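You operate a simulated robot arm through the tools that you are given. There is no shell and no other tool.

Carry out the task below with a simulated two-armed robot. There is one attempt and no reset: what you move stays moved.

JOB
Clear the old plan, key in the toilets in the order on the plan card and start it.
Fine: the white plan card lies on the mats; press each key once.

It is judged by the outcome, as a careful person would: the job done as asked, and still so three seconds after it is handed in. It fails if anything else is knocked over, pushed out of place, dropped, spilled or broken.

ROBOT AND FRAMES
Two 6-joint arms with fingered hands on one trunk that stands fixed in place. Base frame: the origin is at the foot of the trunk, x ahead of it, y to its left, z up. Readings come in mm, rad, newtons and seconds.
The left shoulder is at [20, 157, 829], the right one opposite. With the tool pointing down near the work surface each hand reaches from about 100 to 820 mm from the base axis, measured 20 degrees to its own side. Payload 4.1 kg a hand.
The tool frame of a hand sits at the grasp point between the pads (the TCP): z along the fingers, y along the line on which they close. The tips reach 33 mm beyond it. The gripper opens to 112 mm; its body begins 39 mm behind the TCP. The gripper is a hand of 4 fingers: y runs from the thumb to the fingers, the wrist lies at [-16, -118, -200] in the tool frame, and closing takes about 1.5 s.
Orientation is that of the tool frame in the base frame, as a unit quaternion [x, y, z, w]. With the fingers straight down and the wrist toward the robot, the tool's x, y and z point along [0, 1, 0], [1, 0, 0] and [0, 0, -1] of the base frame.

CONTROLS
- The arms move only by the tool nudge_tool. It takes "left_targets", "right_targets" or both (then of equal length, played together; a hand with none holds still); each is a list of rows, each an object of numbers (a shift or turn left out is 0, a gripper value left out holds the last): "tx", "ty", "tz": the shift along the tool's x, y, z in units of 20 mm (1.0 is 20 mm); "wx", "wy", "wz": the turn, a rotation vector about the tool's x, y, z in units of 8 degrees (1.0 is 8 degrees). In form: [{"tx": .., "ty": .., "tz": .., "wx": .., "wy": .., "wz": ..}, ...]. A call has 1 to 20 rows; each row shifts and turns the commanded pose from where the row before left it, along the tool's axes as they then stand. "left_grip" and "right_grip" are, for a hand that has rows, the opening, from 0 (shut) to 1 (fully open), set as the call begins (left out, the last holds). A call with a number of a shift or a turn outside -1 to 1 is refused whole. Each row takes 0.2 s and may step no farther than 50 mm and 0.15 rad from the row before; otherwise, or with a gripper value out of range, the whole call is refused. Where a pose cannot be reached the arm comes as near as it can. A force on the tool above 40 N (or 10 N above the force at the start of the call, whichever is more), or a blocked arm, ends the call early, and 0.2 s more pass. Each finger travels about 72 mm/s and halts on what it meets, pressing with about 30 N; the grip force reading is that of the motor and also rises with nothing between the fingers. The clock runs only during rows and for 0.2 s after the last one: add rows that do not move to give the fingers time. The reply holds the time, the measured pose of the TCP, the force on the tool along the base axes, the opening and the grip force, in the units named above and with some noise, with the torque about the TCP (base axes, N m) and any sound that the robot's microphone picked up, and new pictures: "pictures" is both (left out), scene, wrist or none (wrist: the cameras of the hands that moved).
- Cameras (640 x 400 px; columns grow to the right, rows downward): "scene" is now at [60.7, -24.5, 1474.5]; the picture's right is [-0.19, -0.98, 0.00], its down [-0.45, 0.09, -0.89] and it looks along [0.87, -0.17, -0.46] (base axes); focal length 285 px, centre (320, 200). "left" rides on the left gripper at [-66, -89, -130] in its tool frame; the picture's right is [-0.79, -0.29, 0.54], its down [0.55, -0.71, 0.44] and it looks along [0.26, 0.64, 0.72] (tool axes); focal length 247 px, centre (320, 200). "right" rides on the right gripper at [66, -89, -130] in its tool frame; the picture's right is [-0.79, 0.29, -0.54], its down [-0.55, -0.71, 0.44] and it looks along [-0.26, 0.64, 0.72] (tool axes); focal length 247 px, centre (320, 200). There is no depth. A picture from a camera that has moved, and an enlarged one, comes with that camera's place and axes in the base frame and with its lens. The place of the scene camera against the robot may be out by one fixed shift of up to 12 mm in any direction.
- move_fingers(index, middle, ring, thumb_bend, thumb_turn, hand): sets how far each is bent, from 0 (flat) to 1 (curled in); at 0.3 the hand is open as for a grip, at 0.7 the pads meet at the TCP. One left out holds its place. A second passes; each finger stops where it meets its share of the squeeze, and holds until it gets a number again. A gripper value or a shape takes the hand back. It gives what a move gives, with no picture; readings hold the bend of each and the force on the fingers (four entries, about 0 where the hand has none), thumb and palm. thumb_turn goes from beside the hand (0) to across from the fingers (1), as for a grip.
- preshape(shape, hand): the hand has 4 fingers and takes this shape, open, in about a second: jaw (thumb against the fingers, like two jaws); tri (thumb and two fingers); tip (a fingertip pinch); poke (one finger out to press); point (the index stretched); flat (the hand flat); cup (the hand cupped); fist (a fist). The gripper value then closes the fingers along that shape, each until it touches; the sizes above hold for jaw. It gives what a move gives, with no picture.
- turn_head(pan, tilt): turns the head with the scene camera to pan (to the left, within 1.501 rad either way) and tilt (down, from -0.506 to 1.204), counted from straight ahead of the robot. It gives what a move gives, and a new picture of the scene camera.
- inspect(camera, box): a new picture of the part [left, top, right, bottom] of that camera's present view, enlarged. No time passes.
- job_done(): hands the job in; it is judged then, once.

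Places have to be worked out from the pictures, the camera data and where the tool is seen. Open the grippers and draw the arms clear of the work before you hand the job in, unless the task says otherwise.

The tools are called after "Request:" by a JSON object that holds its "method" and its "body". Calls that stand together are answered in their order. nudge_tool: Moves the arms, as the interface text tells. Its arguments: {"type":"object","properties":{"left_targets":{"type":"array","items":{"type":"object","properties":{"tx":{"type":"number"},"ty":{"type":"number"},"tz":{"type":"number"},"wx":{"type":"number"},"wy":{"type":"number"},"wz":{"type":"number"}}}},"left_grip":{"type":"number"},"right_targets":{"type":"array","items":{"type":"object","properties":{"tx":{"type":"number"},"ty":{"type":"number"},"tz":{"type":"number"},"wx":{"type":"number"},"wy":{"type":"number"},"wz":{"type":"number"}}}},"right_grip":{"type":"number"},"pictures":{"type":"string","enum":["both","scene","wrist","none"]}},"required":[]} The other tools are called the same way: preshape (shape, hand) gives the hand a shape; move_fingers (index, middle, ring, thumb_bend, thumb_turn, hand) moves the fingers one by one; turn_head (pan, tilt) turns the head that bears the scene camera; inspect (camera, box) takes an enlarged picture of a part of a camera's view; job_done () hands the job in.

At the start:

```text
t: 0.0
left_tcp_pos: [373.2, 124.9, 1257.3]
left_tcp_rot: [0.741, 0.672, 0.001, 0.0]
left_ft_force: [-0.4, 0.4, -0.6]
left_ft_torque: [0.01, -0.01, 0.0]
left_opening: 111.5
left_gripper_force: 0.0
left_shape: jaw
left_bend: [0.3, 0.3, 0.3, 0.3, 0.98]
left_finger forces: [0.1, 0.0, 0.0, 0.0, 0.1, 0.0]
right_tcp_pos: [334.6, -204.2, 1312.1]
right_tcp_rot: [0.741, 0.672, 0.002, 0.0]
right_ft_force: [-0.4, 0.4, 0.6]
right_ft_torque: [-0.02, 0.02, 0.0]
right_opening: 111.8
right_gripper_force: 0.1
right_shape: jaw
right_bend: [0.3, 0.3, 0.3, 0.3, 0.98]
right_finger forces: [0.0, 0.1, 0.0, 0.0, 0.0, 0.1]
head pan, tilt (commanded): [-0.188, 0.473]
```

scene: 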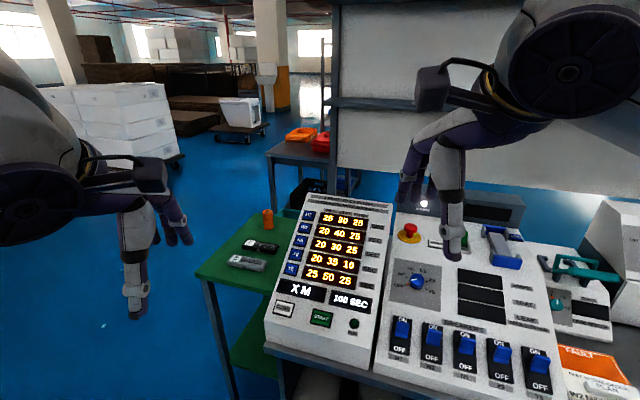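
right: 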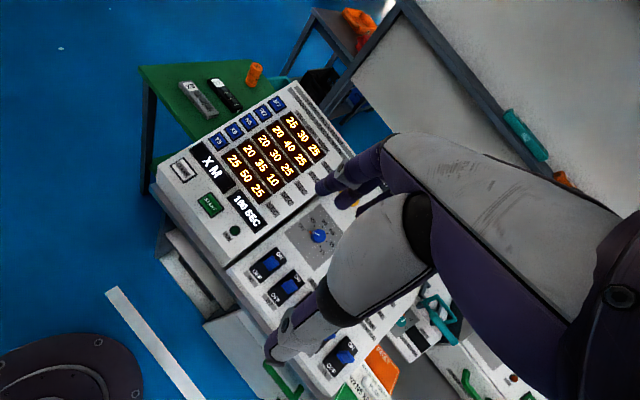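
left: 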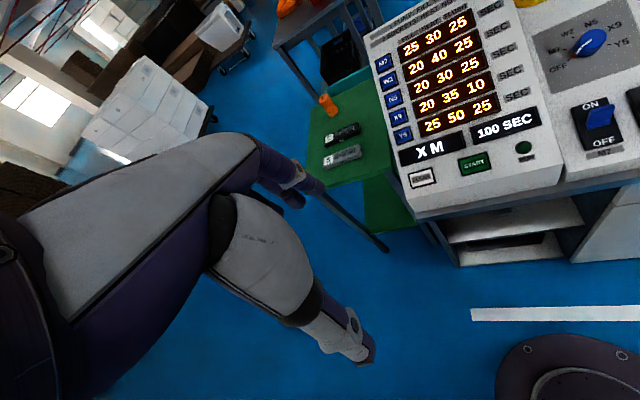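

The scene shows a console with a key column, a CLEAR and START key, and an orange/white card at lower right. I'll enlarge the views before moving.

Request:
{"method": "inspect", "body": {"camera": "scene", "box": [260, 190, 400, 350]}}

Request:
{"method": "inspect", "body": {"camera": "scene", "box": [540, 320, 640, 400]}}

Request:
{"method": "inspect", "body": {"camera": "left", "box": [360, 0, 560, 200]}}

```text
2.50 times, centred on (330, 270) of scene
camera zoom: at [60.7, -24.5, 1474.5], right [-0.19, -0.98, 0.0], down [-0.45, 0.09, -0.89], along [0.87, -0.17, -0.46], focal length 713 px, centre (295, 25)
```

zoom: 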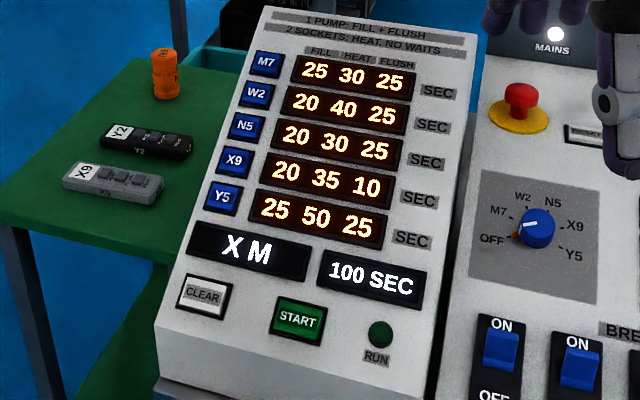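

```text
5.00 times, centred on (590, 360) of scene
camera zoom: at [60.7, -24.5, 1474.5], right [-0.19, -0.98, 0.0], down [-0.45, 0.09, -0.89], along [0.87, -0.17, -0.46], focal length 1426 px, centre (-1030, -600)
```

zoom: 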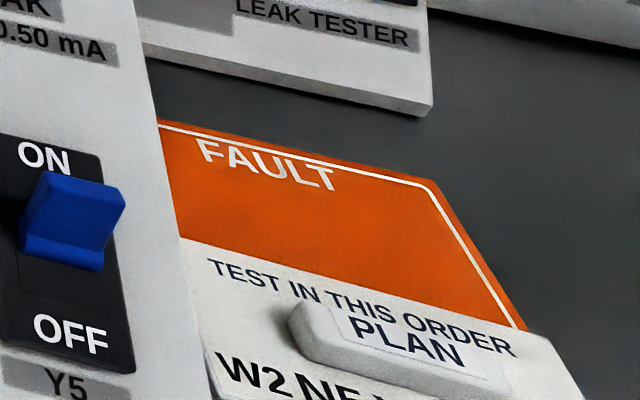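

```text
2.00 times, centred on (460, 100) of left
camera zoom: at [277.2, 67.6, 1385.5], right [-0.36, -0.76, -0.54], down [-0.65, 0.62, -0.44], along [0.66, 0.2, -0.72], focal length 494 px, centre (40, 400)
```

zoom: 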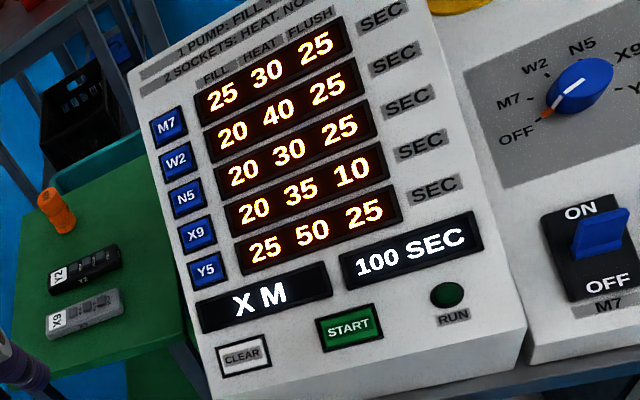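

The keys are M7, W2, N5, X9 and Y5, with CLEAR and START below them. The display shows the old plan "X M", 100 SEC. The plan card is cut off at the lower right, so I'll turn the head to read it.

Request:
{"method": "turn_head", "body": {"pan": -0.5, "tilt": 0.85}}

```text
t: 0.8
left_tcp_pos: [372.4, 124.7, 1256.0]
left_tcp_rot: [0.74, 0.672, -0.001, 0.0]
left_ft_force: [-0.8, 0.0, -0.7]
left_ft_torque: [0.0, -0.01, -0.01]
left_opening: 111.4
left_gripper_force: 0.1
left_shape: jaw
left_bend: [0.3, 0.3, 0.3, 0.3, 0.98]
left_finger forces: [0.0, 0.1, 0.1, 0.0, 0.0, 0.0]
right_tcp_pos: [335.2, -206.1, 1311.1]
right_tcp_rot: [0.74, 0.673, 0.001, 0.0]
right_ft_force: [0.8, -0.2, 0.1]
right_ft_torque: [0.0, 0.0, 0.03]
right_opening: 111.7
right_gripper_force: 0.0
right_shape: jaw
right_bend: [0.3, 0.3, 0.3, 0.3, 0.98]
right_finger forces: [0.0, 0.0, 0.0, 0.1, 0.0, 0.0]
head pan, tilt (commanded): [-0.499, 0.85]
camera scene: at [39.5, -44.7, 1442.2], right [-0.48, -0.88, 0.0], down [-0.66, 0.36, -0.66], along [0.58, -0.32, -0.75], focal length 285 px, centre (320, 200)
```

scene: 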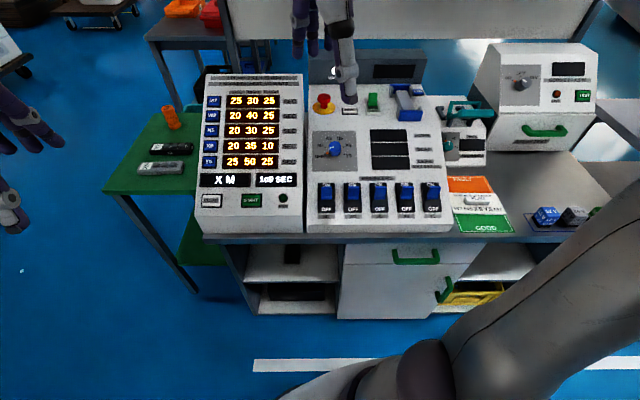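

The card, with FAULT and GOOD mats around it, is now visible near (475,205). I'll enlarge it to read the order.

Request:
{"method": "inspect", "body": {"camera": "scene", "box": [440, 170, 520, 240]}}

Request:
{"method": "inspect", "body": {"camera": "scene", "box": [190, 70, 310, 240]}}

Request:
{"method": "inspect", "body": {"camera": "right", "box": [320, 320, 480, 400]}}

```text
5.71 times, centred on (480, 205) of scene
camera zoom: at [39.5, -44.7, 1442.2], right [-0.48, -0.88, 0.0], down [-0.66, 0.36, -0.66], along [0.58, -0.32, -0.75], focal length 1630 px, centre (-594, 171)
```

zoom: 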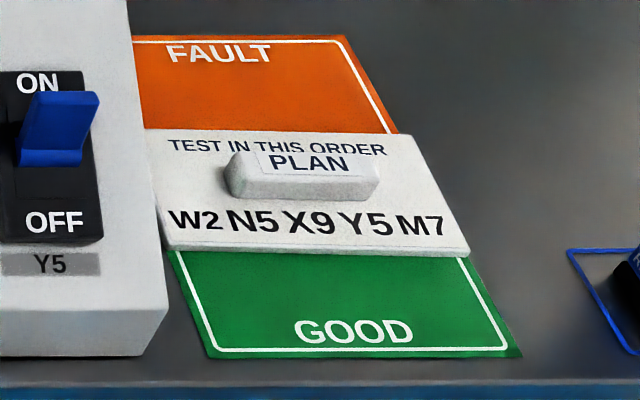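

```text
2.35 times, centred on (250, 155) of scene
camera zoom: at [39.5, -44.7, 1442.2], right [-0.48, -0.88, 0.0], down [-0.66, 0.36, -0.66], along [0.58, -0.32, -0.75], focal length 671 px, centre (485, 306)
```

zoom: 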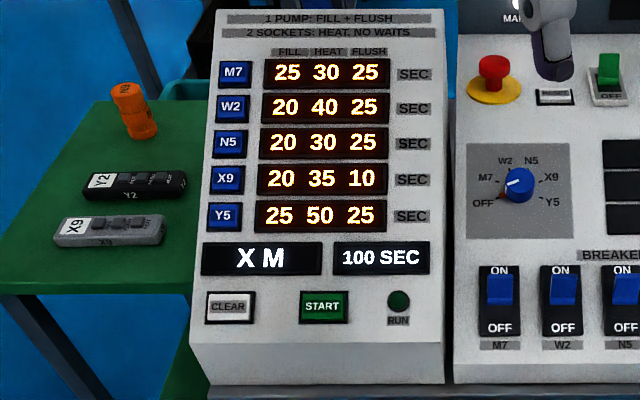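

```text
4.00 times, centred on (400, 360) of right
camera zoom: at [252.1, -132.0, 1441.9], right [0.21, -0.82, 0.54], down [-0.76, -0.48, -0.44], along [0.62, -0.32, -0.72], focal length 988 px, centre (0, -440)
```

zoom: 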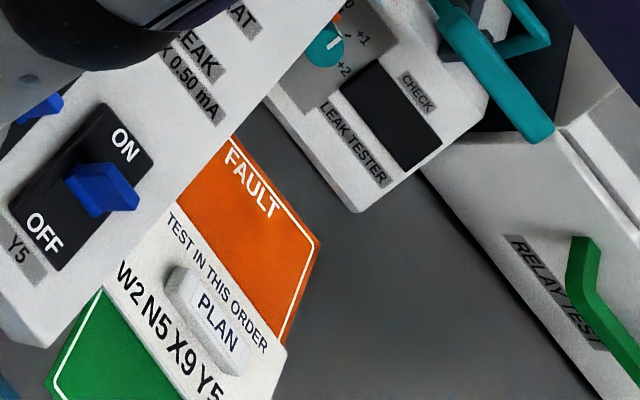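

The plan card reads W2, N5, X9, Y5, M7. Triangulating from both wrist cameras, I put M7 near (811,-129,1032), CLEAR near (582,-22,904) and START near (533,-110,906). The panel is tilted about 27° and yawed about -25°. Next I'll shape the right hand for poking, well clear of everything.

Request:
{"method": "preshape", "body": {"shape": "poke", "hand": "right"}}

Request:
{"method": "inspect", "body": {"camera": "right", "box": [140, 60, 360, 280]}}

Request:
{"method": "inspect", "body": {"camera": "left", "box": [360, 20, 560, 200]}}

```text
t: 1.8
left_tcp_pos: [371.8, 124.6, 1256.5]
left_tcp_rot: [0.74, 0.672, 0.0, 0.0]
left_ft_force: [0.2, 0.2, 0.4]
left_ft_torque: [-0.01, 0.02, 0.01]
left_opening: 111.8
left_gripper_force: 0.0
left_shape: jaw
left_bend: [0.3, 0.3, 0.3, 0.3, 0.98]
left_finger forces: [0.0, 0.0, 0.0, 0.0, 0.1, 0.1]
right_tcp_pos: [335.0, -205.8, 1312.8]
right_tcp_rot: [0.741, 0.672, 0.002, 0.0]
right_ft_force: [-0.3, 0.8, -0.7]
right_ft_torque: [0.01, 0.0, 0.0]
right_opening: 0.0
right_gripper_force: 0.1
right_shape: poke
right_bend: [0.7, 0.7, 0.99, 1.0, 1.0]
right_finger forces: [0.0, 0.0, 0.0, 0.0, 0.0, 0.1]
head pan, tilt (commanded): [-0.499, 0.85]
```

```text
1.82 times, centred on (250, 170) of right
camera zoom: at [252.1, -132.0, 1441.9], right [0.21, -0.82, 0.54], down [-0.76, -0.48, -0.44], along [0.62, -0.32, -0.72], focal length 449 px, centre (447, 254)
```

zoom: 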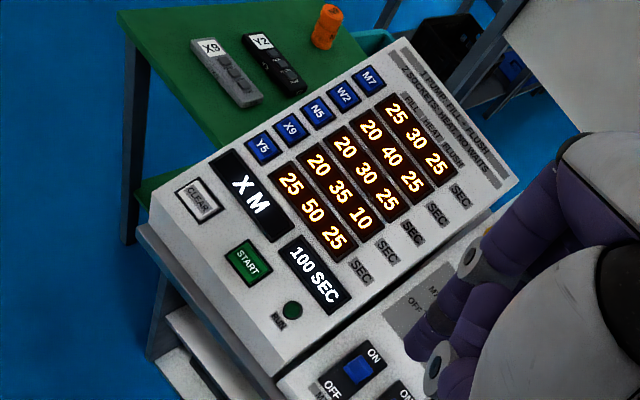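

```text
2.22 times, centred on (460, 110) of left
camera zoom: at [277.2, 67.6, 1385.5], right [-0.36, -0.76, -0.54], down [-0.65, 0.62, -0.44], along [0.66, 0.2, -0.72], focal length 549 px, centre (9, 400)
```

zoom: 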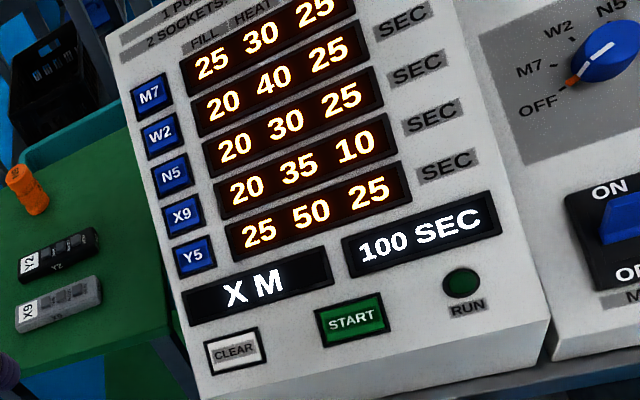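

Poke gives bends [0.7, 0.7, 0.99, 1.0, 1.0], so I want to see how the hand actually looks before relying on it.

Request:
{"method": "inspect", "body": {"camera": "right", "box": [200, 100, 640, 400]}}

Request:
{"method": "turn_head", "body": {"pan": -0.5, "tilt": 0.3}}

```text
1.33 times, centred on (420, 250) of right
camera zoom: at [252.1, -132.0, 1441.9], right [0.21, -0.82, 0.54], down [-0.76, -0.48, -0.44], along [0.62, -0.32, -0.72], focal length 329 px, centre (187, 133)
```

zoom: 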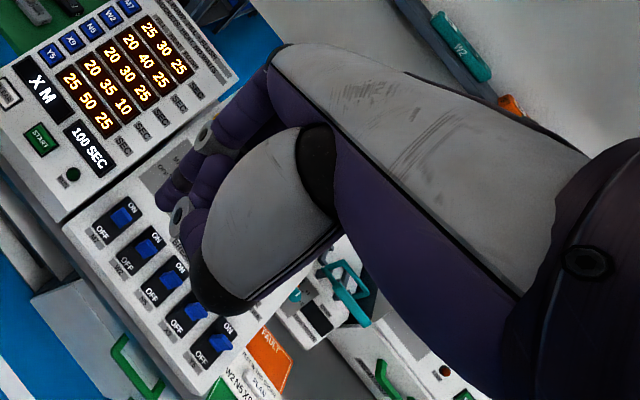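

```text
t: 2.7
left_tcp_pos: [372.4, 125.2, 1256.0]
left_tcp_rot: [0.74, 0.672, 0.0, 0.0]
left_ft_force: [-0.6, -0.7, 0.0]
left_ft_torque: [0.0, 0.0, 0.02]
left_opening: 111.6
left_gripper_force: 0.1
left_shape: jaw
left_bend: [0.3, 0.3, 0.3, 0.3, 0.98]
left_finger forces: [0.0, 0.0, 0.0, 0.1, 0.0, 0.0]
right_tcp_pos: [335.2, -206.6, 1310.8]
right_tcp_rot: [0.741, 0.672, 0.001, 0.0]
right_ft_force: [0.6, -0.3, 0.1]
right_ft_torque: [0.02, -0.01, -0.02]
right_opening: 0.0
right_gripper_force: 0.1
right_shape: poke
right_bend: [0.7, 0.7, 0.99, 1.0, 1.0]
right_finger forces: [0.0, 0.0, 0.0, 0.1, 0.0, 0.0]
head pan, tilt (commanded): [-0.499, 0.3]
camera scene: at [52.8, -52.0, 1490.4], right [-0.48, -0.88, 0.0], down [-0.26, 0.14, -0.95], along [0.84, -0.46, -0.3], focal length 285 px, centre (320, 200)
```

scene: 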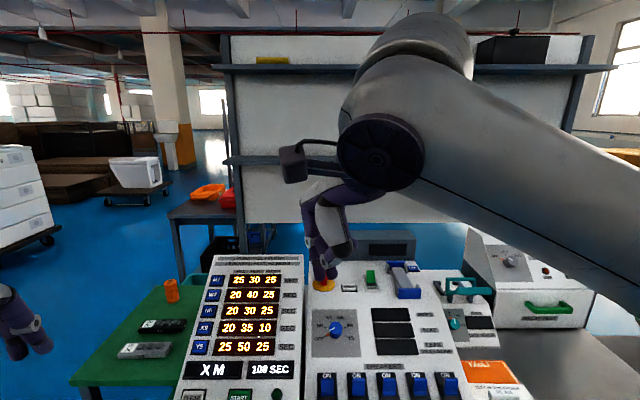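

Poke leaves two fingertips side by side, which is too wide for these keys. I'll try "point" instead and check it.

Request:
{"method": "preshape", "body": {"shape": "point", "hand": "right"}}

Request:
{"method": "inspect", "body": {"camera": "right", "box": [200, 100, 640, 400]}}

Request:
{"method": "inspect", "body": {"camera": "scene", "box": [240, 120, 440, 300]}}

```text
t: 3.6
left_tcp_pos: [373.4, 125.2, 1254.9]
left_tcp_rot: [0.741, 0.671, 0.0, 0.0]
left_ft_force: [0.6, 0.1, -0.3]
left_ft_torque: [-0.02, 0.0, -0.02]
left_opening: 111.4
left_gripper_force: 0.1
left_shape: jaw
left_bend: [0.3, 0.3, 0.3, 0.3, 0.98]
left_finger forces: [0.0, 0.0, 0.0, 0.0, 0.0, 0.1]
right_tcp_pos: [335.3, -205.7, 1312.0]
right_tcp_rot: [0.741, 0.671, 0.001, 0.0]
right_ft_force: [0.6, -0.2, -0.4]
right_ft_torque: [-0.02, -0.02, 0.0]
right_opening: 0.0
right_gripper_force: 0.0
right_shape: point
right_bend: [0.19, 1.0, 1.0, 0.98, 0.88]
right_finger forces: [0.0, 0.1, 0.0, 0.0, 0.0, 0.0]
head pan, tilt (commanded): [-0.499, 0.3]
```

```text
1.33 times, centred on (420, 250) of right
camera zoom: at [252.1, -132.0, 1441.9], right [0.21, -0.82, 0.54], down [-0.76, -0.48, -0.44], along [0.62, -0.32, -0.72], focal length 329 px, centre (187, 133)
```

zoom: 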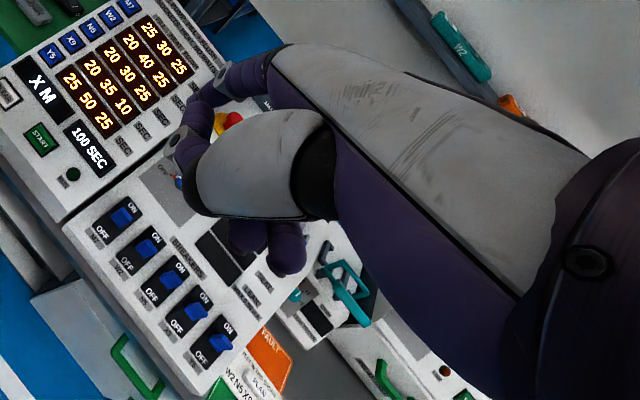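

```text
2.22 times, centred on (340, 210) of scene
camera zoom: at [52.8, -52.0, 1490.5], right [-0.48, -0.88, 0.0], down [-0.26, 0.14, -0.96], along [0.84, -0.46, -0.3], focal length 634 px, centre (276, 178)
```

zoom: 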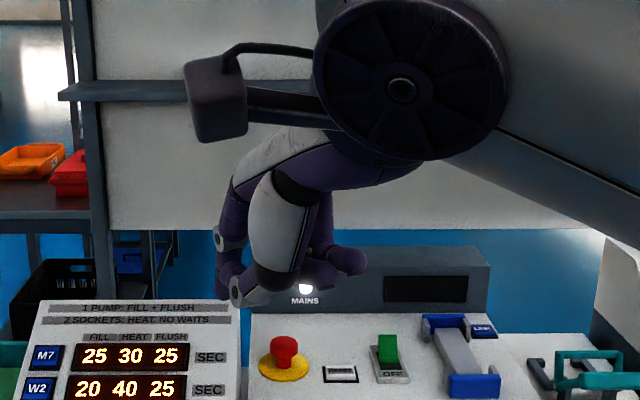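

The point shape is still settling, and the thumb blocks the camera's view of the index finger. I'll straighten the index, curl the others, and move the thumb to the side.

Request:
{"method": "move_fingers", "body": {"hand": "right", "index": 0.1, "middle": 1.0, "ring": 1.0, "thumb_bend": 1.0, "thumb_turn": 0.3}}

Request:
{"method": "inspect", "body": {"camera": "right", "box": [200, 100, 640, 400]}}

Request:
{"method": "inspect", "body": {"camera": "scene", "box": [240, 120, 440, 300]}}

Request:
{"method": "inspect", "body": {"camera": "left", "box": [320, 0, 640, 200]}}

```text
t: 4.6
left_tcp_pos: [371.6, 125.3, 1254.7]
left_tcp_rot: [0.74, 0.672, 0.0, 0.0]
left_ft_force: [1.3, -0.9, 0.2]
left_ft_torque: [0.0, 0.0, 0.0]
left_opening: 111.4
left_gripper_force: 0.1
left_shape: jaw
left_bend: [0.3, 0.3, 0.3, 0.3, 0.98]
left_finger forces: [0.0, 0.0, 0.0, 0.0, 0.1, 0.0]
right_tcp_pos: [334.5, -205.4, 1311.2]
right_tcp_rot: [0.741, 0.672, 0.001, 0.0]
right_ft_force: [0.4, 0.0, -1.1]
right_ft_torque: [-0.04, 0.02, 0.01]
right_opening: 51.0
right_gripper_force: 0.1
right_shape: fingers
right_bend: [0.1, 1.0, 1.0, 1.0, 0.31]
right_finger forces: [0.0, 0.1, 0.0, 0.0, 0.0, 0.0]
head pan, tilt (commanded): [-0.499, 0.3]
```

```text
1.33 times, centred on (420, 250) of right
camera zoom: at [252.1, -132.0, 1441.9], right [0.21, -0.82, 0.54], down [-0.76, -0.48, -0.44], along [0.62, -0.32, -0.72], focal length 329 px, centre (187, 133)
```

zoom: 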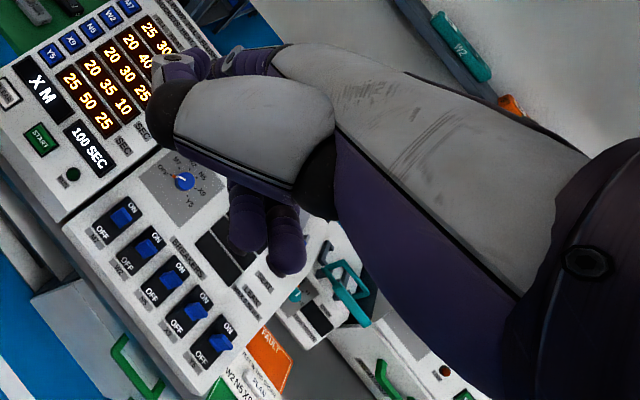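

```text
2.22 times, centred on (340, 210) of scene
camera zoom: at [52.8, -52.0, 1490.5], right [-0.48, -0.88, 0.0], down [-0.26, 0.14, -0.96], along [0.84, -0.46, -0.3], focal length 634 px, centre (276, 178)
```

zoom: 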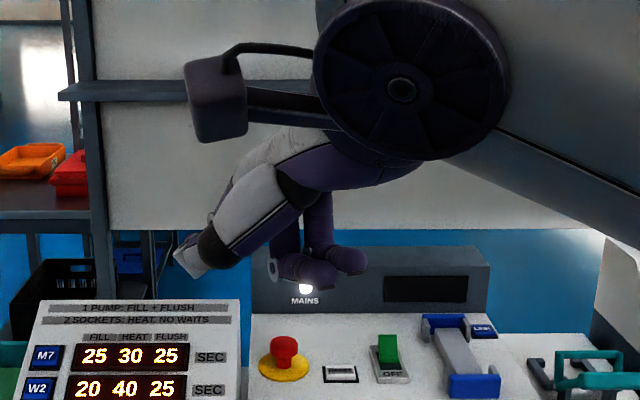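

```text
2.00 times, centred on (480, 100) of left
camera zoom: at [277.2, 67.6, 1385.5], right [-0.36, -0.76, -0.54], down [-0.65, 0.62, -0.44], along [0.66, 0.2, -0.72], focal length 494 px, centre (0, 400)
```

zoom: 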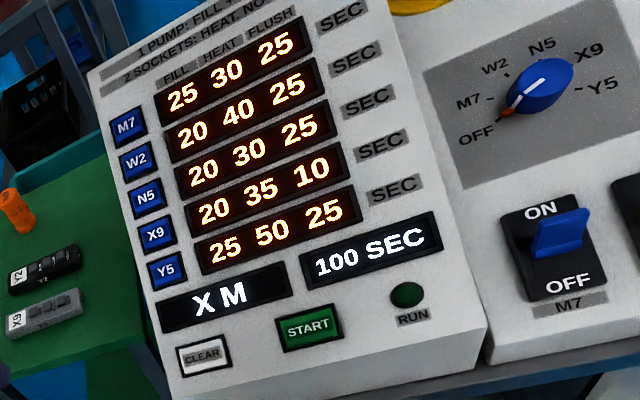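

The thumb now sits beside the index and still blocks it. I'll try it fully beside the hand.

Request:
{"method": "move_fingers", "body": {"hand": "right", "index": 0.15, "thumb_bend": 1.0, "thumb_turn": 0.0}}

Request:
{"method": "inspect", "body": {"camera": "right", "box": [200, 100, 640, 400]}}

Request:
{"method": "inspect", "body": {"camera": "scene", "box": [240, 120, 440, 300]}}

```text
t: 5.6
left_tcp_pos: [371.9, 124.8, 1257.0]
left_tcp_rot: [0.74, 0.672, -0.001, 0.0]
left_ft_force: [-0.8, -0.5, 0.2]
left_ft_torque: [0.0, -0.02, 0.0]
left_opening: 111.7
left_gripper_force: 0.1
left_shape: jaw
left_bend: [0.3, 0.3, 0.3, 0.3, 0.98]
left_finger forces: [0.1, 0.0, 0.1, 0.0, 0.0, 0.0]
right_tcp_pos: [334.3, -204.8, 1313.0]
right_tcp_rot: [0.741, 0.672, 0.001, 0.0]
right_ft_force: [0.4, -0.4, 0.4]
right_ft_torque: [-0.01, 0.0, 0.01]
right_opening: 55.0
right_gripper_force: 0.1
right_shape: fingers
right_bend: [0.15, 1.0, 1.0, 1.0, 0.0]
right_finger forces: [0.0, 0.1, 0.1, 0.0, 0.1, 0.0]
head pan, tilt (commanded): [-0.499, 0.3]
```

```text
1.33 times, centred on (420, 250) of right
camera zoom: at [252.1, -132.0, 1441.9], right [0.21, -0.82, 0.54], down [-0.76, -0.48, -0.44], along [0.62, -0.32, -0.72], focal length 329 px, centre (187, 133)
```

zoom: 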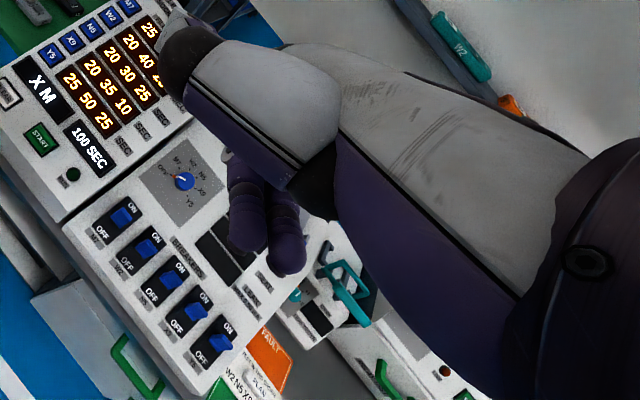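

```text
2.22 times, centred on (340, 210) of scene
camera zoom: at [52.8, -52.0, 1490.5], right [-0.48, -0.88, 0.0], down [-0.26, 0.14, -0.96], along [0.84, -0.46, -0.3], focal length 634 px, centre (276, 178)
```

zoom: 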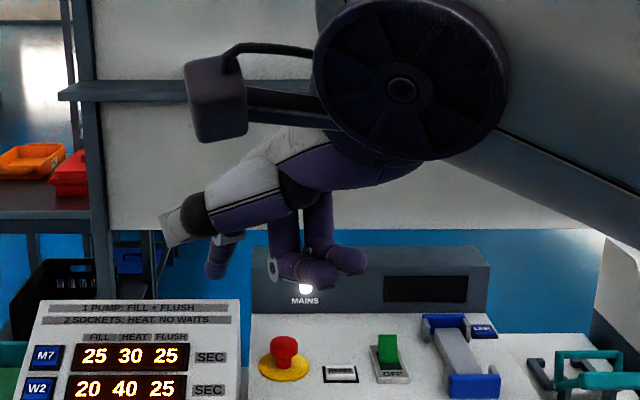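

With thumb_turn at 0 the thumb sticks out sideways, which is worse. I'll curl it across the palm instead, with index at 0.3 so its tip is near the published location and visible to the wrist camera.

Request:
{"method": "move_fingers", "body": {"hand": "right", "index": 0.3, "middle": 1.0, "ring": 1.0, "thumb_bend": 1.0, "thumb_turn": 1.0}}

Request:
{"method": "inspect", "body": {"camera": "right", "box": [200, 100, 640, 400]}}

Request:
{"method": "inspect", "body": {"camera": "scene", "box": [240, 120, 440, 300]}}

```text
t: 6.6
left_tcp_pos: [372.3, 125.1, 1256.7]
left_tcp_rot: [0.741, 0.672, 0.001, 0.0]
left_ft_force: [-0.5, 0.2, -0.6]
left_ft_torque: [0.04, 0.0, 0.0]
left_opening: 111.5
left_gripper_force: 0.1
left_shape: jaw
left_bend: [0.3, 0.3, 0.3, 0.3, 0.98]
left_finger forces: [0.0, 0.0, 0.0, 0.0, 0.0, 0.0]
right_tcp_pos: [335.2, -205.3, 1311.9]
right_tcp_rot: [0.741, 0.671, 0.002, 0.001]
right_ft_force: [0.5, -1.1, -0.4]
right_ft_torque: [-0.01, 0.01, -0.02]
right_opening: 31.3
right_gripper_force: 0.0
right_shape: fingers
right_bend: [0.29, 1.0, 1.0, 0.99, 1.0]
right_finger forces: [0.0, 0.0, 0.0, 0.0, 0.0, 0.0]
head pan, tilt (commanded): [-0.499, 0.3]
```

```text
1.33 times, centred on (420, 250) of right
camera zoom: at [252.1, -132.0, 1441.9], right [0.21, -0.82, 0.54], down [-0.76, -0.48, -0.44], along [0.62, -0.32, -0.72], focal length 329 px, centre (187, 133)
```

zoom: 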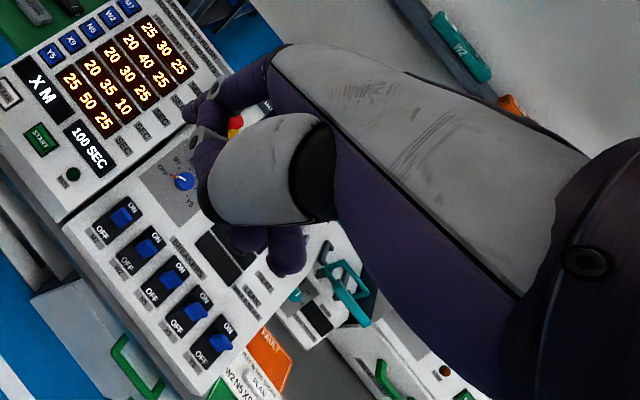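

```text
2.22 times, centred on (340, 210) of scene
camera zoom: at [52.8, -52.0, 1490.5], right [-0.48, -0.88, 0.0], down [-0.26, 0.14, -0.96], along [0.84, -0.46, -0.3], focal length 634 px, centre (276, 178)
```

zoom: 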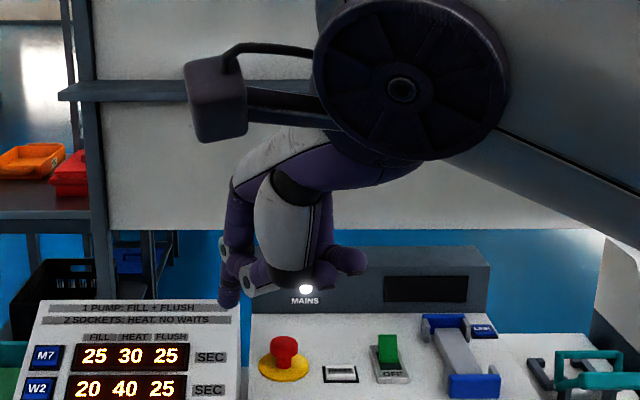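

The index tip now extends clearly past the curled fingers and thumb. I'll zoom in to locate it.

Request:
{"method": "inspect", "body": {"camera": "right", "box": [310, 130, 470, 260]}}

Request:
{"method": "inspect", "body": {"camera": "scene", "box": [290, 180, 380, 270]}}

```text
3.08 times, centred on (390, 195) of right
camera zoom: at [252.1, -132.0, 1441.9], right [0.21, -0.82, 0.54], down [-0.76, -0.48, -0.44], along [0.62, -0.32, -0.72], focal length 760 px, centre (105, 215)
```

zoom: 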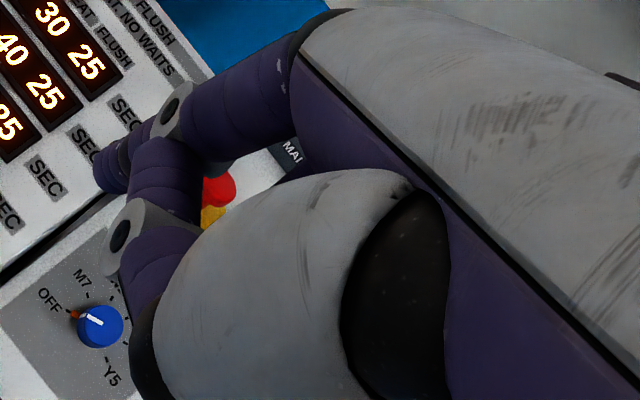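

```text
4.44 times, centred on (335, 225) of scene
camera zoom: at [52.8, -52.0, 1490.5], right [-0.48, -0.88, 0.0], down [-0.26, 0.14, -0.96], along [0.84, -0.46, -0.3], focal length 1267 px, centre (253, 89)
```

zoom: 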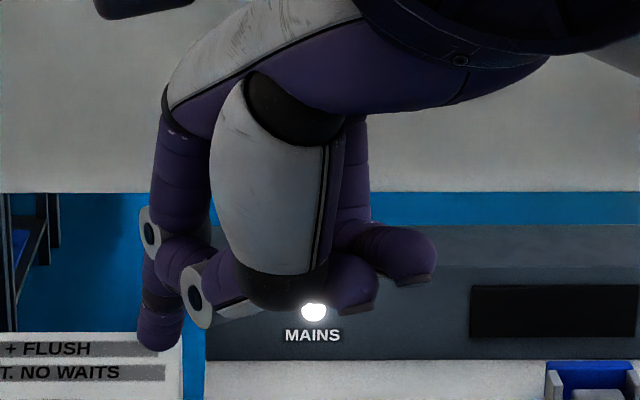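

The index tip sits at about (13, 62, 32) in the tool frame, and the other fingers are at least 25 mm behind it. Refined positions are CLEAR (581,-24,909), Y5 (670,-55,953), M7 (802,-126,1041) and START (537,-112,904), with keys about 44 mm apart. I'll pitch the right hand about 28.6° to match the panel and shift the left hand 60 mm left for clearance.

Request:
{"method": "nudge_tool", "body": {"left_targets": [{"tx": 0.75}, {"tx": 0.75}, {"tx": 0.75}, {"tx": 0.75}], "right_targets": [{"wx": -0.9}, {"wx": -0.9}, {"wx": -0.9}, {"wx": -0.88}], "pictures": "both"}}

```text
t: 7.6
left_tcp_pos: [378.0, 184.5, 1255.6]
left_tcp_rot: [0.74, 0.673, 0.0, 0.0]
left_ft_force: [-0.5, -0.2, -0.5]
left_ft_torque: [0.03, 0.04, -0.02]
left_opening: 111.8
left_gripper_force: 0.0
left_shape: jaw
left_bend: [0.3, 0.3, 0.3, 0.3, 0.98]
left_finger forces: [0.0, 0.1, 0.0, 0.0, 0.0, 0.0]
right_tcp_pos: [335.3, -205.6, 1311.5]
right_tcp_rot: [0.717, 0.65, 0.169, 0.184]
right_ft_force: [0.2, 0.0, 0.0]
right_ft_torque: [0.02, 0.04, 0.0]
right_opening: 31.3
right_gripper_force: 0.0
right_shape: fingers
right_bend: [0.29, 1.0, 1.0, 0.99, 1.0]
right_finger forces: [0.1, 0.0, 0.1, 0.0, 0.0, 0.0]
head pan, tilt (commanded): [-0.499, 0.3]
camera scene: at [52.9, -52.0, 1490.5], right [-0.48, -0.88, 0.0], down [-0.26, 0.14, -0.96], along [0.84, -0.46, -0.3], focal length 285 px, centre (320, 200)
camera right: at [200.9, -126.5, 1383.1], right [-0.09, -0.79, 0.61], down [-0.46, -0.51, -0.73], along [0.88, -0.34, -0.32], focal length 247 px, centre (320, 200)
camera left: at [283.0, 127.0, 1385.3], right [-0.36, -0.76, -0.54], down [-0.65, 0.62, -0.44], along [0.66, 0.19, -0.72], focal length 247 px, centre (320, 200)
```

scene: 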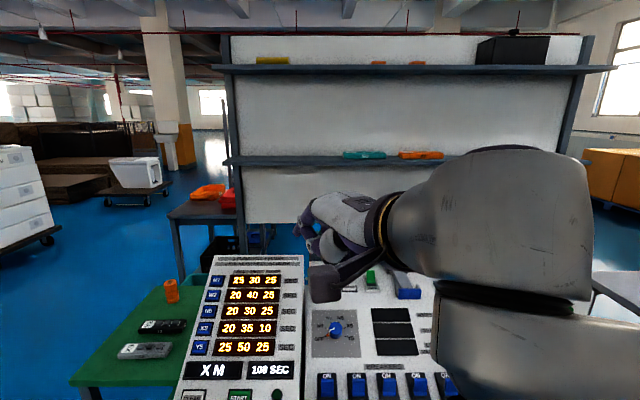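
right: 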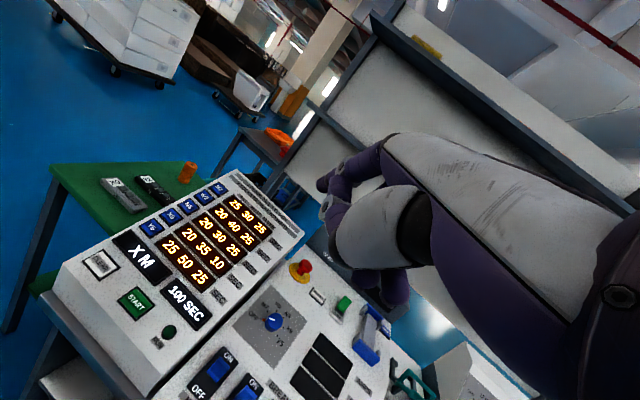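
left: 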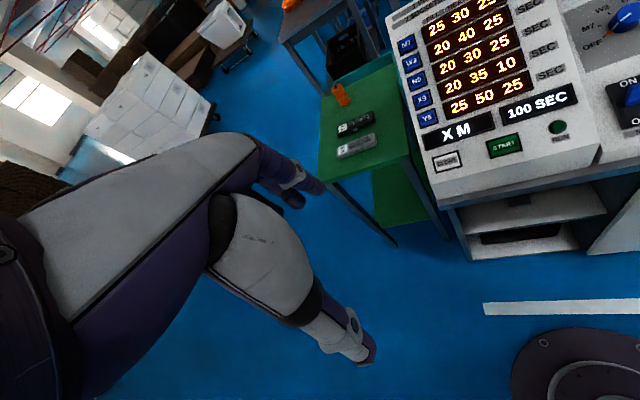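

The hand is pitched to tool z ≈ (0.48,-0.04,-0.87), as intended. Next I'll move about two thirds of the way toward a hover 60 mm off the CLEAR key and check.

Request:
{"method": "nudge_tool", "body": {"right_targets": [{"tx": 0.5, "ty": -0.151, "tz": 0.973}, {"tx": 0.5, "ty": -0.151, "tz": 0.973}, {"tx": 0.5, "ty": -0.151, "tz": 0.973}, {"tx": 0.5, "ty": -0.151, "tz": 0.973}, {"tx": 0.5, "ty": -0.151, "tz": 0.973}, {"tx": 0.5, "ty": -0.151, "tz": 0.973}, {"tx": 0.5, "ty": -0.151, "tz": 0.973}, {"tx": 0.5, "ty": -0.151, "tz": 0.973}, {"tx": 0.5, "ty": -0.151, "tz": 0.973}, {"tx": 0.5, "ty": -0.151, "tz": 0.973}, {"tx": 0.5, "ty": -0.151, "tz": 0.973}, {"tx": 0.5, "ty": -0.151, "tz": 0.973}], "pictures": "both"}}

```text
t: 10.2
left_tcp_pos: [377.2, 183.5, 1255.7]
left_tcp_rot: [0.74, 0.672, 0.0, 0.0]
left_ft_force: [0.2, -0.9, 0.1]
left_ft_torque: [-0.01, 0.0, 0.01]
left_opening: 111.8
left_gripper_force: 0.1
left_shape: jaw
left_bend: [0.3, 0.3, 0.3, 0.3, 0.98]
left_finger forces: [0.0, 0.0, 0.0, 0.0, 0.0, 0.1]
right_tcp_pos: [427.3, -93.7, 1089.2]
right_tcp_rot: [0.718, 0.65, 0.167, 0.183]
right_ft_force: [0.3, -1.3, -0.8]
right_ft_torque: [-0.03, -0.01, 0.02]
right_opening: 31.6
right_gripper_force: 0.0
right_shape: fingers
right_bend: [0.29, 1.0, 1.0, 0.99, 1.0]
right_finger forces: [0.0, 0.1, 0.0, 0.0, 0.0, 0.0]
head pan, tilt (commanded): [-0.499, 0.3]
camera scene: at [52.5, -52.2, 1490.5], right [-0.48, -0.88, 0.0], down [-0.26, 0.14, -0.96], along [0.84, -0.46, -0.3], focal length 285 px, centre (320, 200)
camera right: at [293.1, -15.3, 1160.7], right [-0.09, -0.79, 0.61], down [-0.47, -0.51, -0.73], along [0.88, -0.34, -0.32], focal length 247 px, centre (320, 200)
```

scene: 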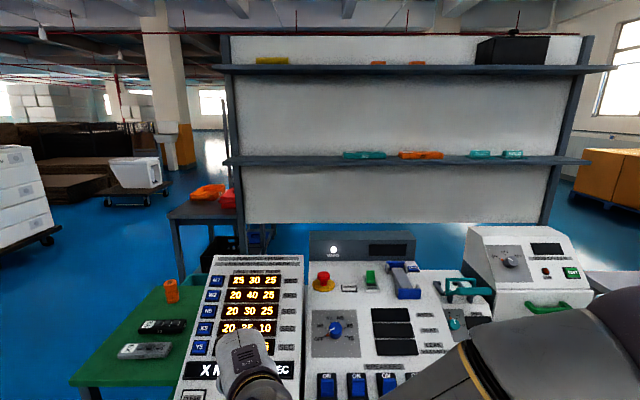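
right: 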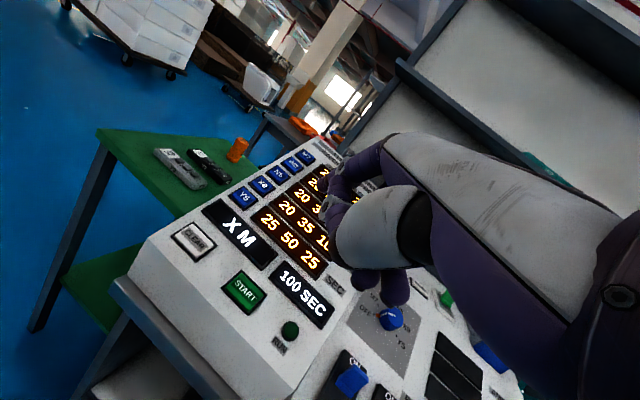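

The hand is on course and the panel is plainly visible. I'll zoom in here to refine the key positions from a closer camera position.

Request:
{"method": "inspect", "body": {"camera": "right", "box": [160, 130, 360, 330]}}

Request:
{"method": "inspect", "body": {"camera": "left", "box": [380, 0, 640, 200]}}

```text
2.00 times, centred on (260, 230) of right
camera zoom: at [293.1, -15.3, 1160.7], right [-0.09, -0.79, 0.61], down [-0.47, -0.51, -0.73], along [0.88, -0.34, -0.32], focal length 494 px, centre (440, 140)
```

zoom: 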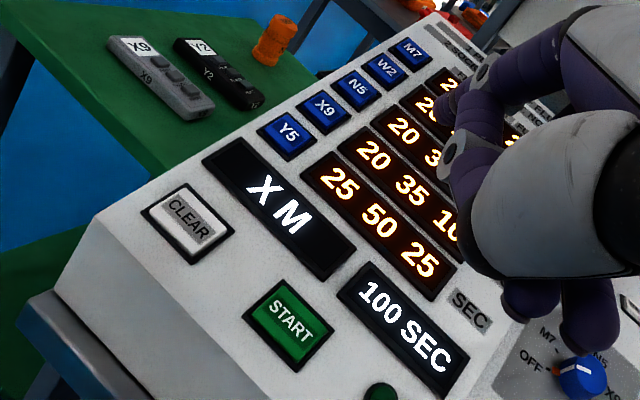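

```text
2.00 times, centred on (510, 100) of left
camera zoom: at [282.7, 126.7, 1385.4], right [-0.36, -0.76, -0.54], down [-0.65, 0.62, -0.44], along [0.66, 0.2, -0.72], focal length 494 px, centre (-60, 400)
```

zoom: 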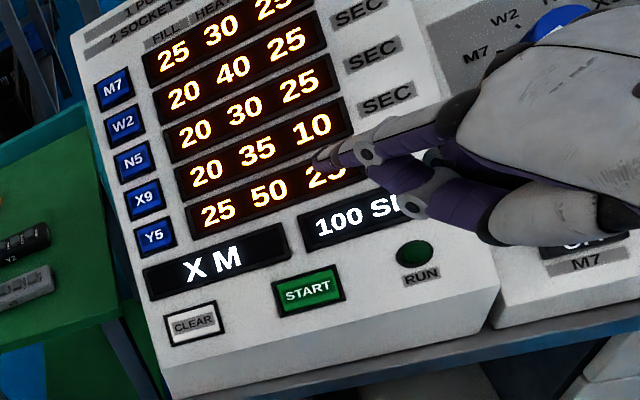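

The two close views agree: CLEAR ≈ (581,-25,908), Y5 ≈ (671,-55,953) and M7 ≈ (801,-125,1042), and the index tip is at about (12.5, 70, 32) in the tool frame. I'll move to a 50 mm hover over CLEAR.

Request:
{"method": "nudge_tool", "body": {"right_targets": [{"tx": 0.442, "ty": -0.18, "tz": 0.919}, {"tx": 0.442, "ty": -0.18, "tz": 0.919}, {"tx": 0.442, "ty": -0.18, "tz": 0.919}, {"tx": 0.442, "ty": -0.18, "tz": 0.919}, {"tx": 0.442, "ty": -0.18, "tz": 0.919}, {"tx": 0.442, "ty": -0.18, "tz": 0.919}, {"tx": 0.442, "ty": -0.18, "tz": 0.919}, {"tx": 0.442, "ty": -0.18, "tz": 0.919}, {}], "pictures": "wrist"}}

Request:
{"method": "inspect", "body": {"camera": "left", "box": [380, 0, 640, 200]}}

Request:
{"method": "inspect", "body": {"camera": "right", "box": [240, 100, 440, 300]}}

```text
t: 12.2
left_tcp_pos: [377.6, 183.8, 1255.4]
left_tcp_rot: [0.74, 0.672, 0.001, 0.0]
left_ft_force: [-0.3, -0.1, 0.2]
left_ft_torque: [0.02, -0.02, 0.0]
left_opening: 111.6
left_gripper_force: 0.0
left_shape: jaw
left_bend: [0.3, 0.3, 0.3, 0.3, 0.98]
left_finger forces: [0.0, 0.1, 0.0, 0.0, 0.0, 0.1]
right_tcp_pos: [482.4, -26.9, 949.1]
right_tcp_rot: [0.717, 0.651, 0.168, 0.183]
right_ft_force: [-1.4, 0.5, -1.2]
right_ft_torque: [-0.01, 0.02, 0.0]
right_opening: 31.2
right_gripper_force: 0.1
right_shape: fingers
right_bend: [0.29, 1.0, 1.0, 0.99, 1.0]
right_finger forces: [0.0, 0.0, 0.1, 0.1, 0.0, 0.0]
right hand out of reach, approached as far as the arm can: row 2
head pan, tilt (commanded): [-0.499, 0.3]
camera right: at [348.5, 52.5, 1020.3], right [-0.09, -0.79, 0.61], down [-0.46, -0.51, -0.73], along [0.88, -0.34, -0.32], focal length 247 px, centre (320, 200)
```

right: 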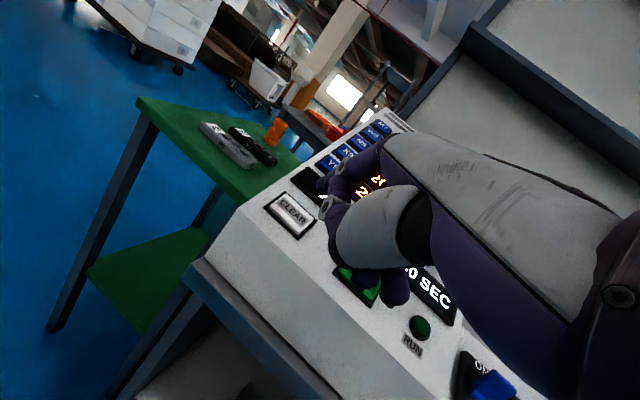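

```text
2.00 times, centred on (510, 100) of left
camera zoom: at [282.8, 126.8, 1385.4], right [-0.36, -0.76, -0.54], down [-0.65, 0.62, -0.44], along [0.66, 0.2, -0.72], focal length 494 px, centre (-60, 400)
```

zoom: 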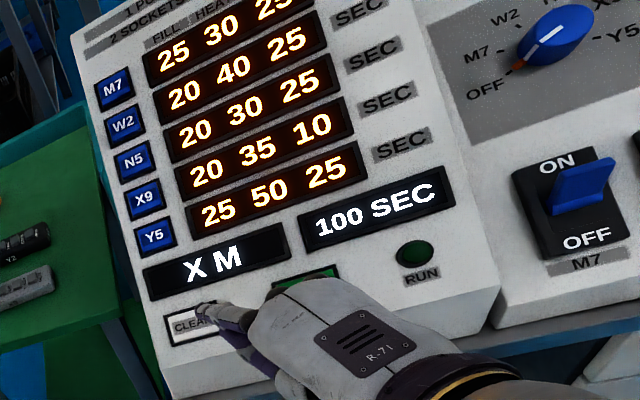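

```text
2.00 times, centred on (340, 200) of right
camera zoom: at [348.5, 52.5, 1020.3], right [-0.09, -0.79, 0.61], down [-0.46, -0.51, -0.73], along [0.88, -0.34, -0.32], focal length 494 px, centre (280, 200)
```

zoom: 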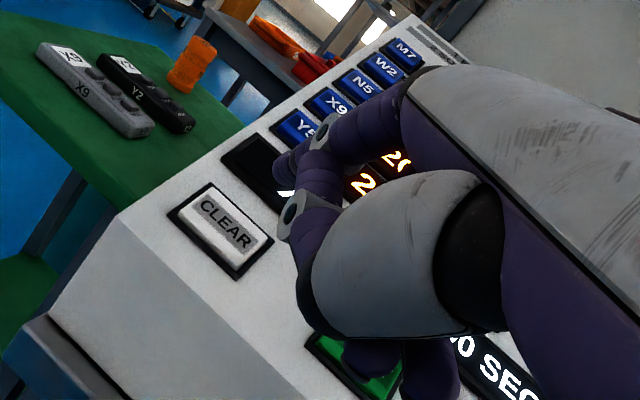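

I'm hovering roughly 50 mm off CLEAR, and the tip lines up with the key from the left camera. I'll zoom in to check the alignment before closing in.

Request:
{"method": "inspect", "body": {"camera": "left", "box": [450, 130, 530, 190]}}

Request:
{"method": "inspect", "body": {"camera": "right", "box": [260, 150, 380, 250]}}

```text
6.67 times, centred on (490, 160) of left
camera zoom: at [282.8, 126.8, 1385.4], right [-0.36, -0.76, -0.54], down [-0.65, 0.62, -0.44], along [0.66, 0.2, -0.72], focal length 1646 px, centre (-813, 467)
```

zoom: 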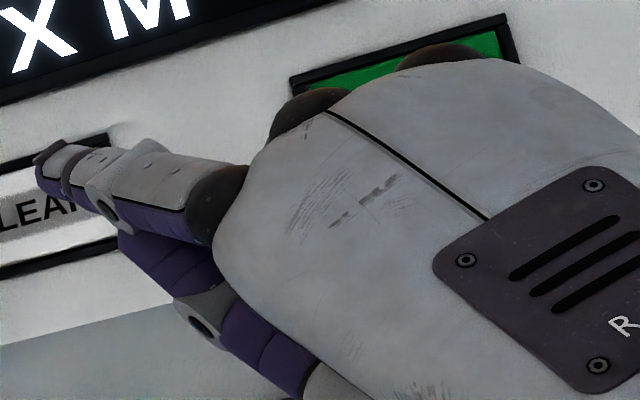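

```text
4.00 times, centred on (320, 200) of right
camera zoom: at [348.5, 52.5, 1020.3], right [-0.09, -0.79, 0.61], down [-0.46, -0.51, -0.73], along [0.88, -0.34, -0.32], focal length 988 px, centre (320, 200)
```

zoom: 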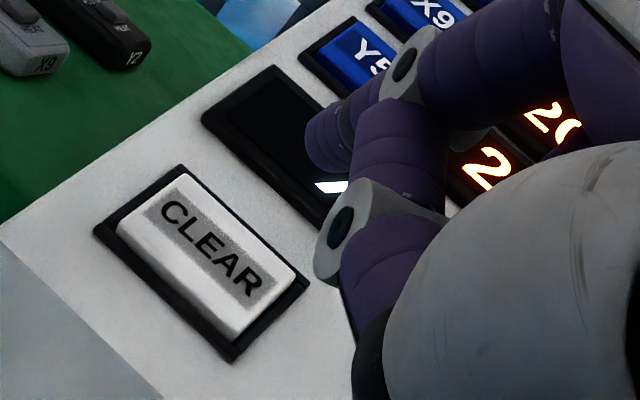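

The tip is about 52 mm from CLEAR along the tool axis and needs a small lateral correction of about -1.5 and -5 mm. I'll advance 38 mm with that correction and check.

Request:
{"method": "nudge_tool", "body": {"right_targets": [{"tx": -0.02, "ty": -0.07, "tz": 0.475}, {"tx": -0.02, "ty": -0.07, "tz": 0.475}, {"tx": -0.02, "ty": -0.07, "tz": 0.475}, {"tx": -0.015, "ty": -0.055, "tz": 0.475}, {}], "pictures": "none"}}

Request:
{"method": "inspect", "body": {"camera": "left", "box": [450, 130, 530, 190]}}

Request:
{"method": "inspect", "body": {"camera": "right", "box": [260, 150, 380, 250]}}

```text
t: 13.4
left_tcp_pos: [377.9, 183.7, 1254.9]
left_tcp_rot: [0.74, 0.673, 0.0, -0.001]
left_ft_force: [-0.2, -0.2, 0.0]
left_ft_torque: [0.03, -0.01, -0.01]
left_opening: 111.9
left_gripper_force: 0.0
left_shape: jaw
left_bend: [0.3, 0.3, 0.3, 0.3, 0.98]
left_finger forces: [0.0, 0.0, 0.0, 0.0, 0.0, 0.1]
right_tcp_pos: [495.5, -28.3, 912.7]
right_tcp_rot: [0.718, 0.65, 0.168, 0.183]
right_ft_force: [0.7, -0.1, -0.8]
right_ft_torque: [-0.02, -0.01, -0.02]
right_opening: 31.2
right_gripper_force: 0.2
right_shape: fingers
right_bend: [0.29, 1.0, 1.0, 0.99, 1.0]
right_finger forces: [0.0, 0.1, 0.1, 0.1, 0.1, 0.1]
head pan, tilt (commanded): [-0.499, 0.3]
```

```text
6.67 times, centred on (490, 160) of left
camera zoom: at [282.9, 126.9, 1385.3], right [-0.36, -0.76, -0.54], down [-0.65, 0.62, -0.44], along [0.66, 0.2, -0.72], focal length 1646 px, centre (-813, 467)
```

zoom: 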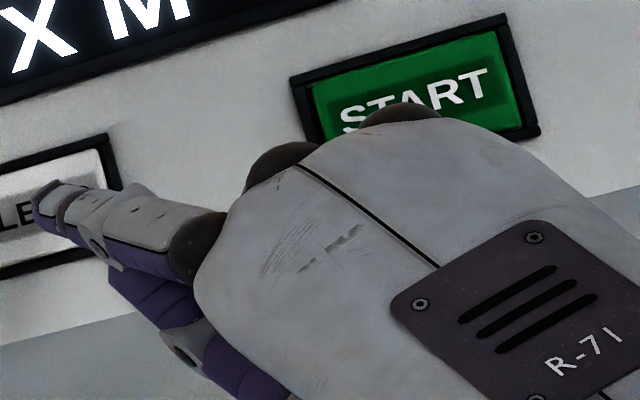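

```text
4.00 times, centred on (320, 200) of right
camera zoom: at [361.8, 49.7, 984.5], right [-0.09, -0.79, 0.61], down [-0.46, -0.51, -0.73], along [0.88, -0.34, -0.32], focal length 988 px, centre (320, 200)
```

zoom: 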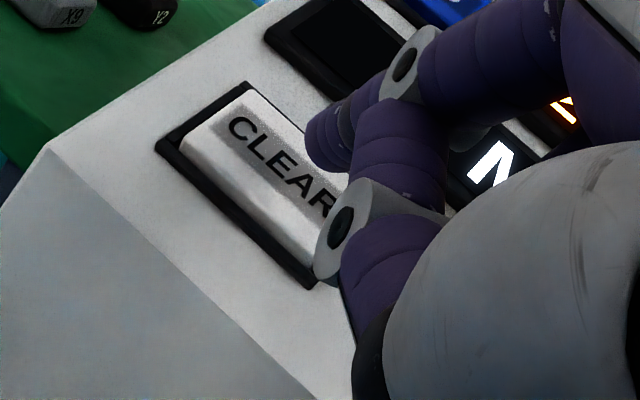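

From both cameras, the tip should land on the CLEAR cap near its centre after about 14 mm more. I'll creep in with small steps and watch the force.

Request:
{"method": "nudge_tool", "body": {"right_targets": [{"tx": 0.06, "ty": 0.03, "tz": 0.125}, {"tx": 0.04, "ty": 0.02, "tz": 0.125}, {"tz": 0.125}, {"tz": 0.1}, {}], "pictures": "none"}}

Request:
{"method": "inspect", "body": {"camera": "right", "box": [260, 150, 380, 250]}}

Request:
{"method": "inspect", "body": {"camera": "left", "box": [410, 100, 510, 180]}}

```text
t: 14.6
left_tcp_pos: [378.6, 182.8, 1256.5]
left_tcp_rot: [0.74, 0.673, -0.001, 0.0]
left_ft_force: [-0.4, -0.2, -0.4]
left_ft_torque: [0.0, 0.01, 0.01]
left_opening: 111.6
left_gripper_force: 0.1
left_shape: jaw
left_bend: [0.3, 0.3, 0.3, 0.3, 0.98]
left_finger forces: [0.0, 0.0, 0.0, 0.0, 0.0, 0.0]
right_tcp_pos: [502.6, -27.2, 905.0]
right_tcp_rot: [0.717, 0.651, 0.168, 0.183]
right_ft_force: [-0.4, 0.5, 0.2]
right_ft_torque: [0.02, 0.0, 0.02]
right_opening: 31.4
right_gripper_force: 0.0
right_shape: fingers
right_bend: [0.29, 1.0, 1.0, 0.99, 1.0]
right_finger forces: [0.0, 0.1, 0.0, 0.1, 0.0, 0.0]
head pan, tilt (commanded): [-0.499, 0.3]
```

```text
4.00 times, centred on (320, 200) of right
camera zoom: at [367.7, 51.4, 976.4], right [-0.09, -0.79, 0.61], down [-0.46, -0.51, -0.73], along [0.88, -0.34, -0.32], focal length 988 px, centre (320, 200)
```

zoom: 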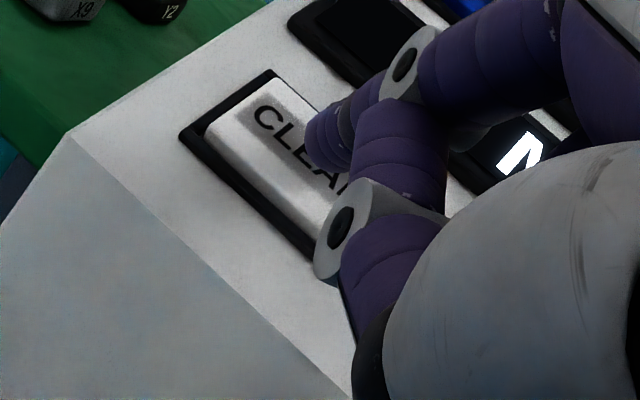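

```text
5.00 times, centred on (460, 140) of left
camera zoom: at [282.9, 126.9, 1385.3], right [-0.36, -0.76, -0.54], down [-0.65, 0.62, -0.44], along [0.66, 0.2, -0.72], focal length 1235 px, centre (-380, 500)
```

zoom: 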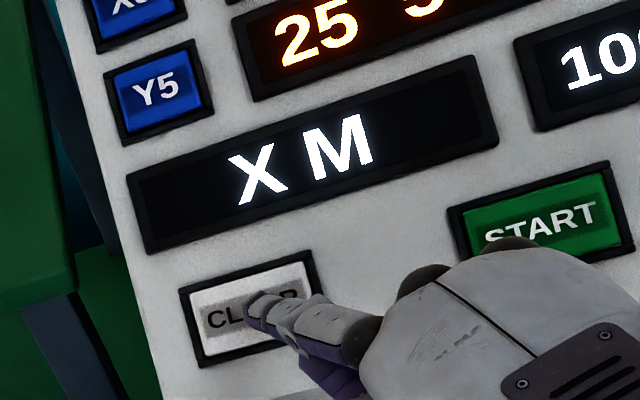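

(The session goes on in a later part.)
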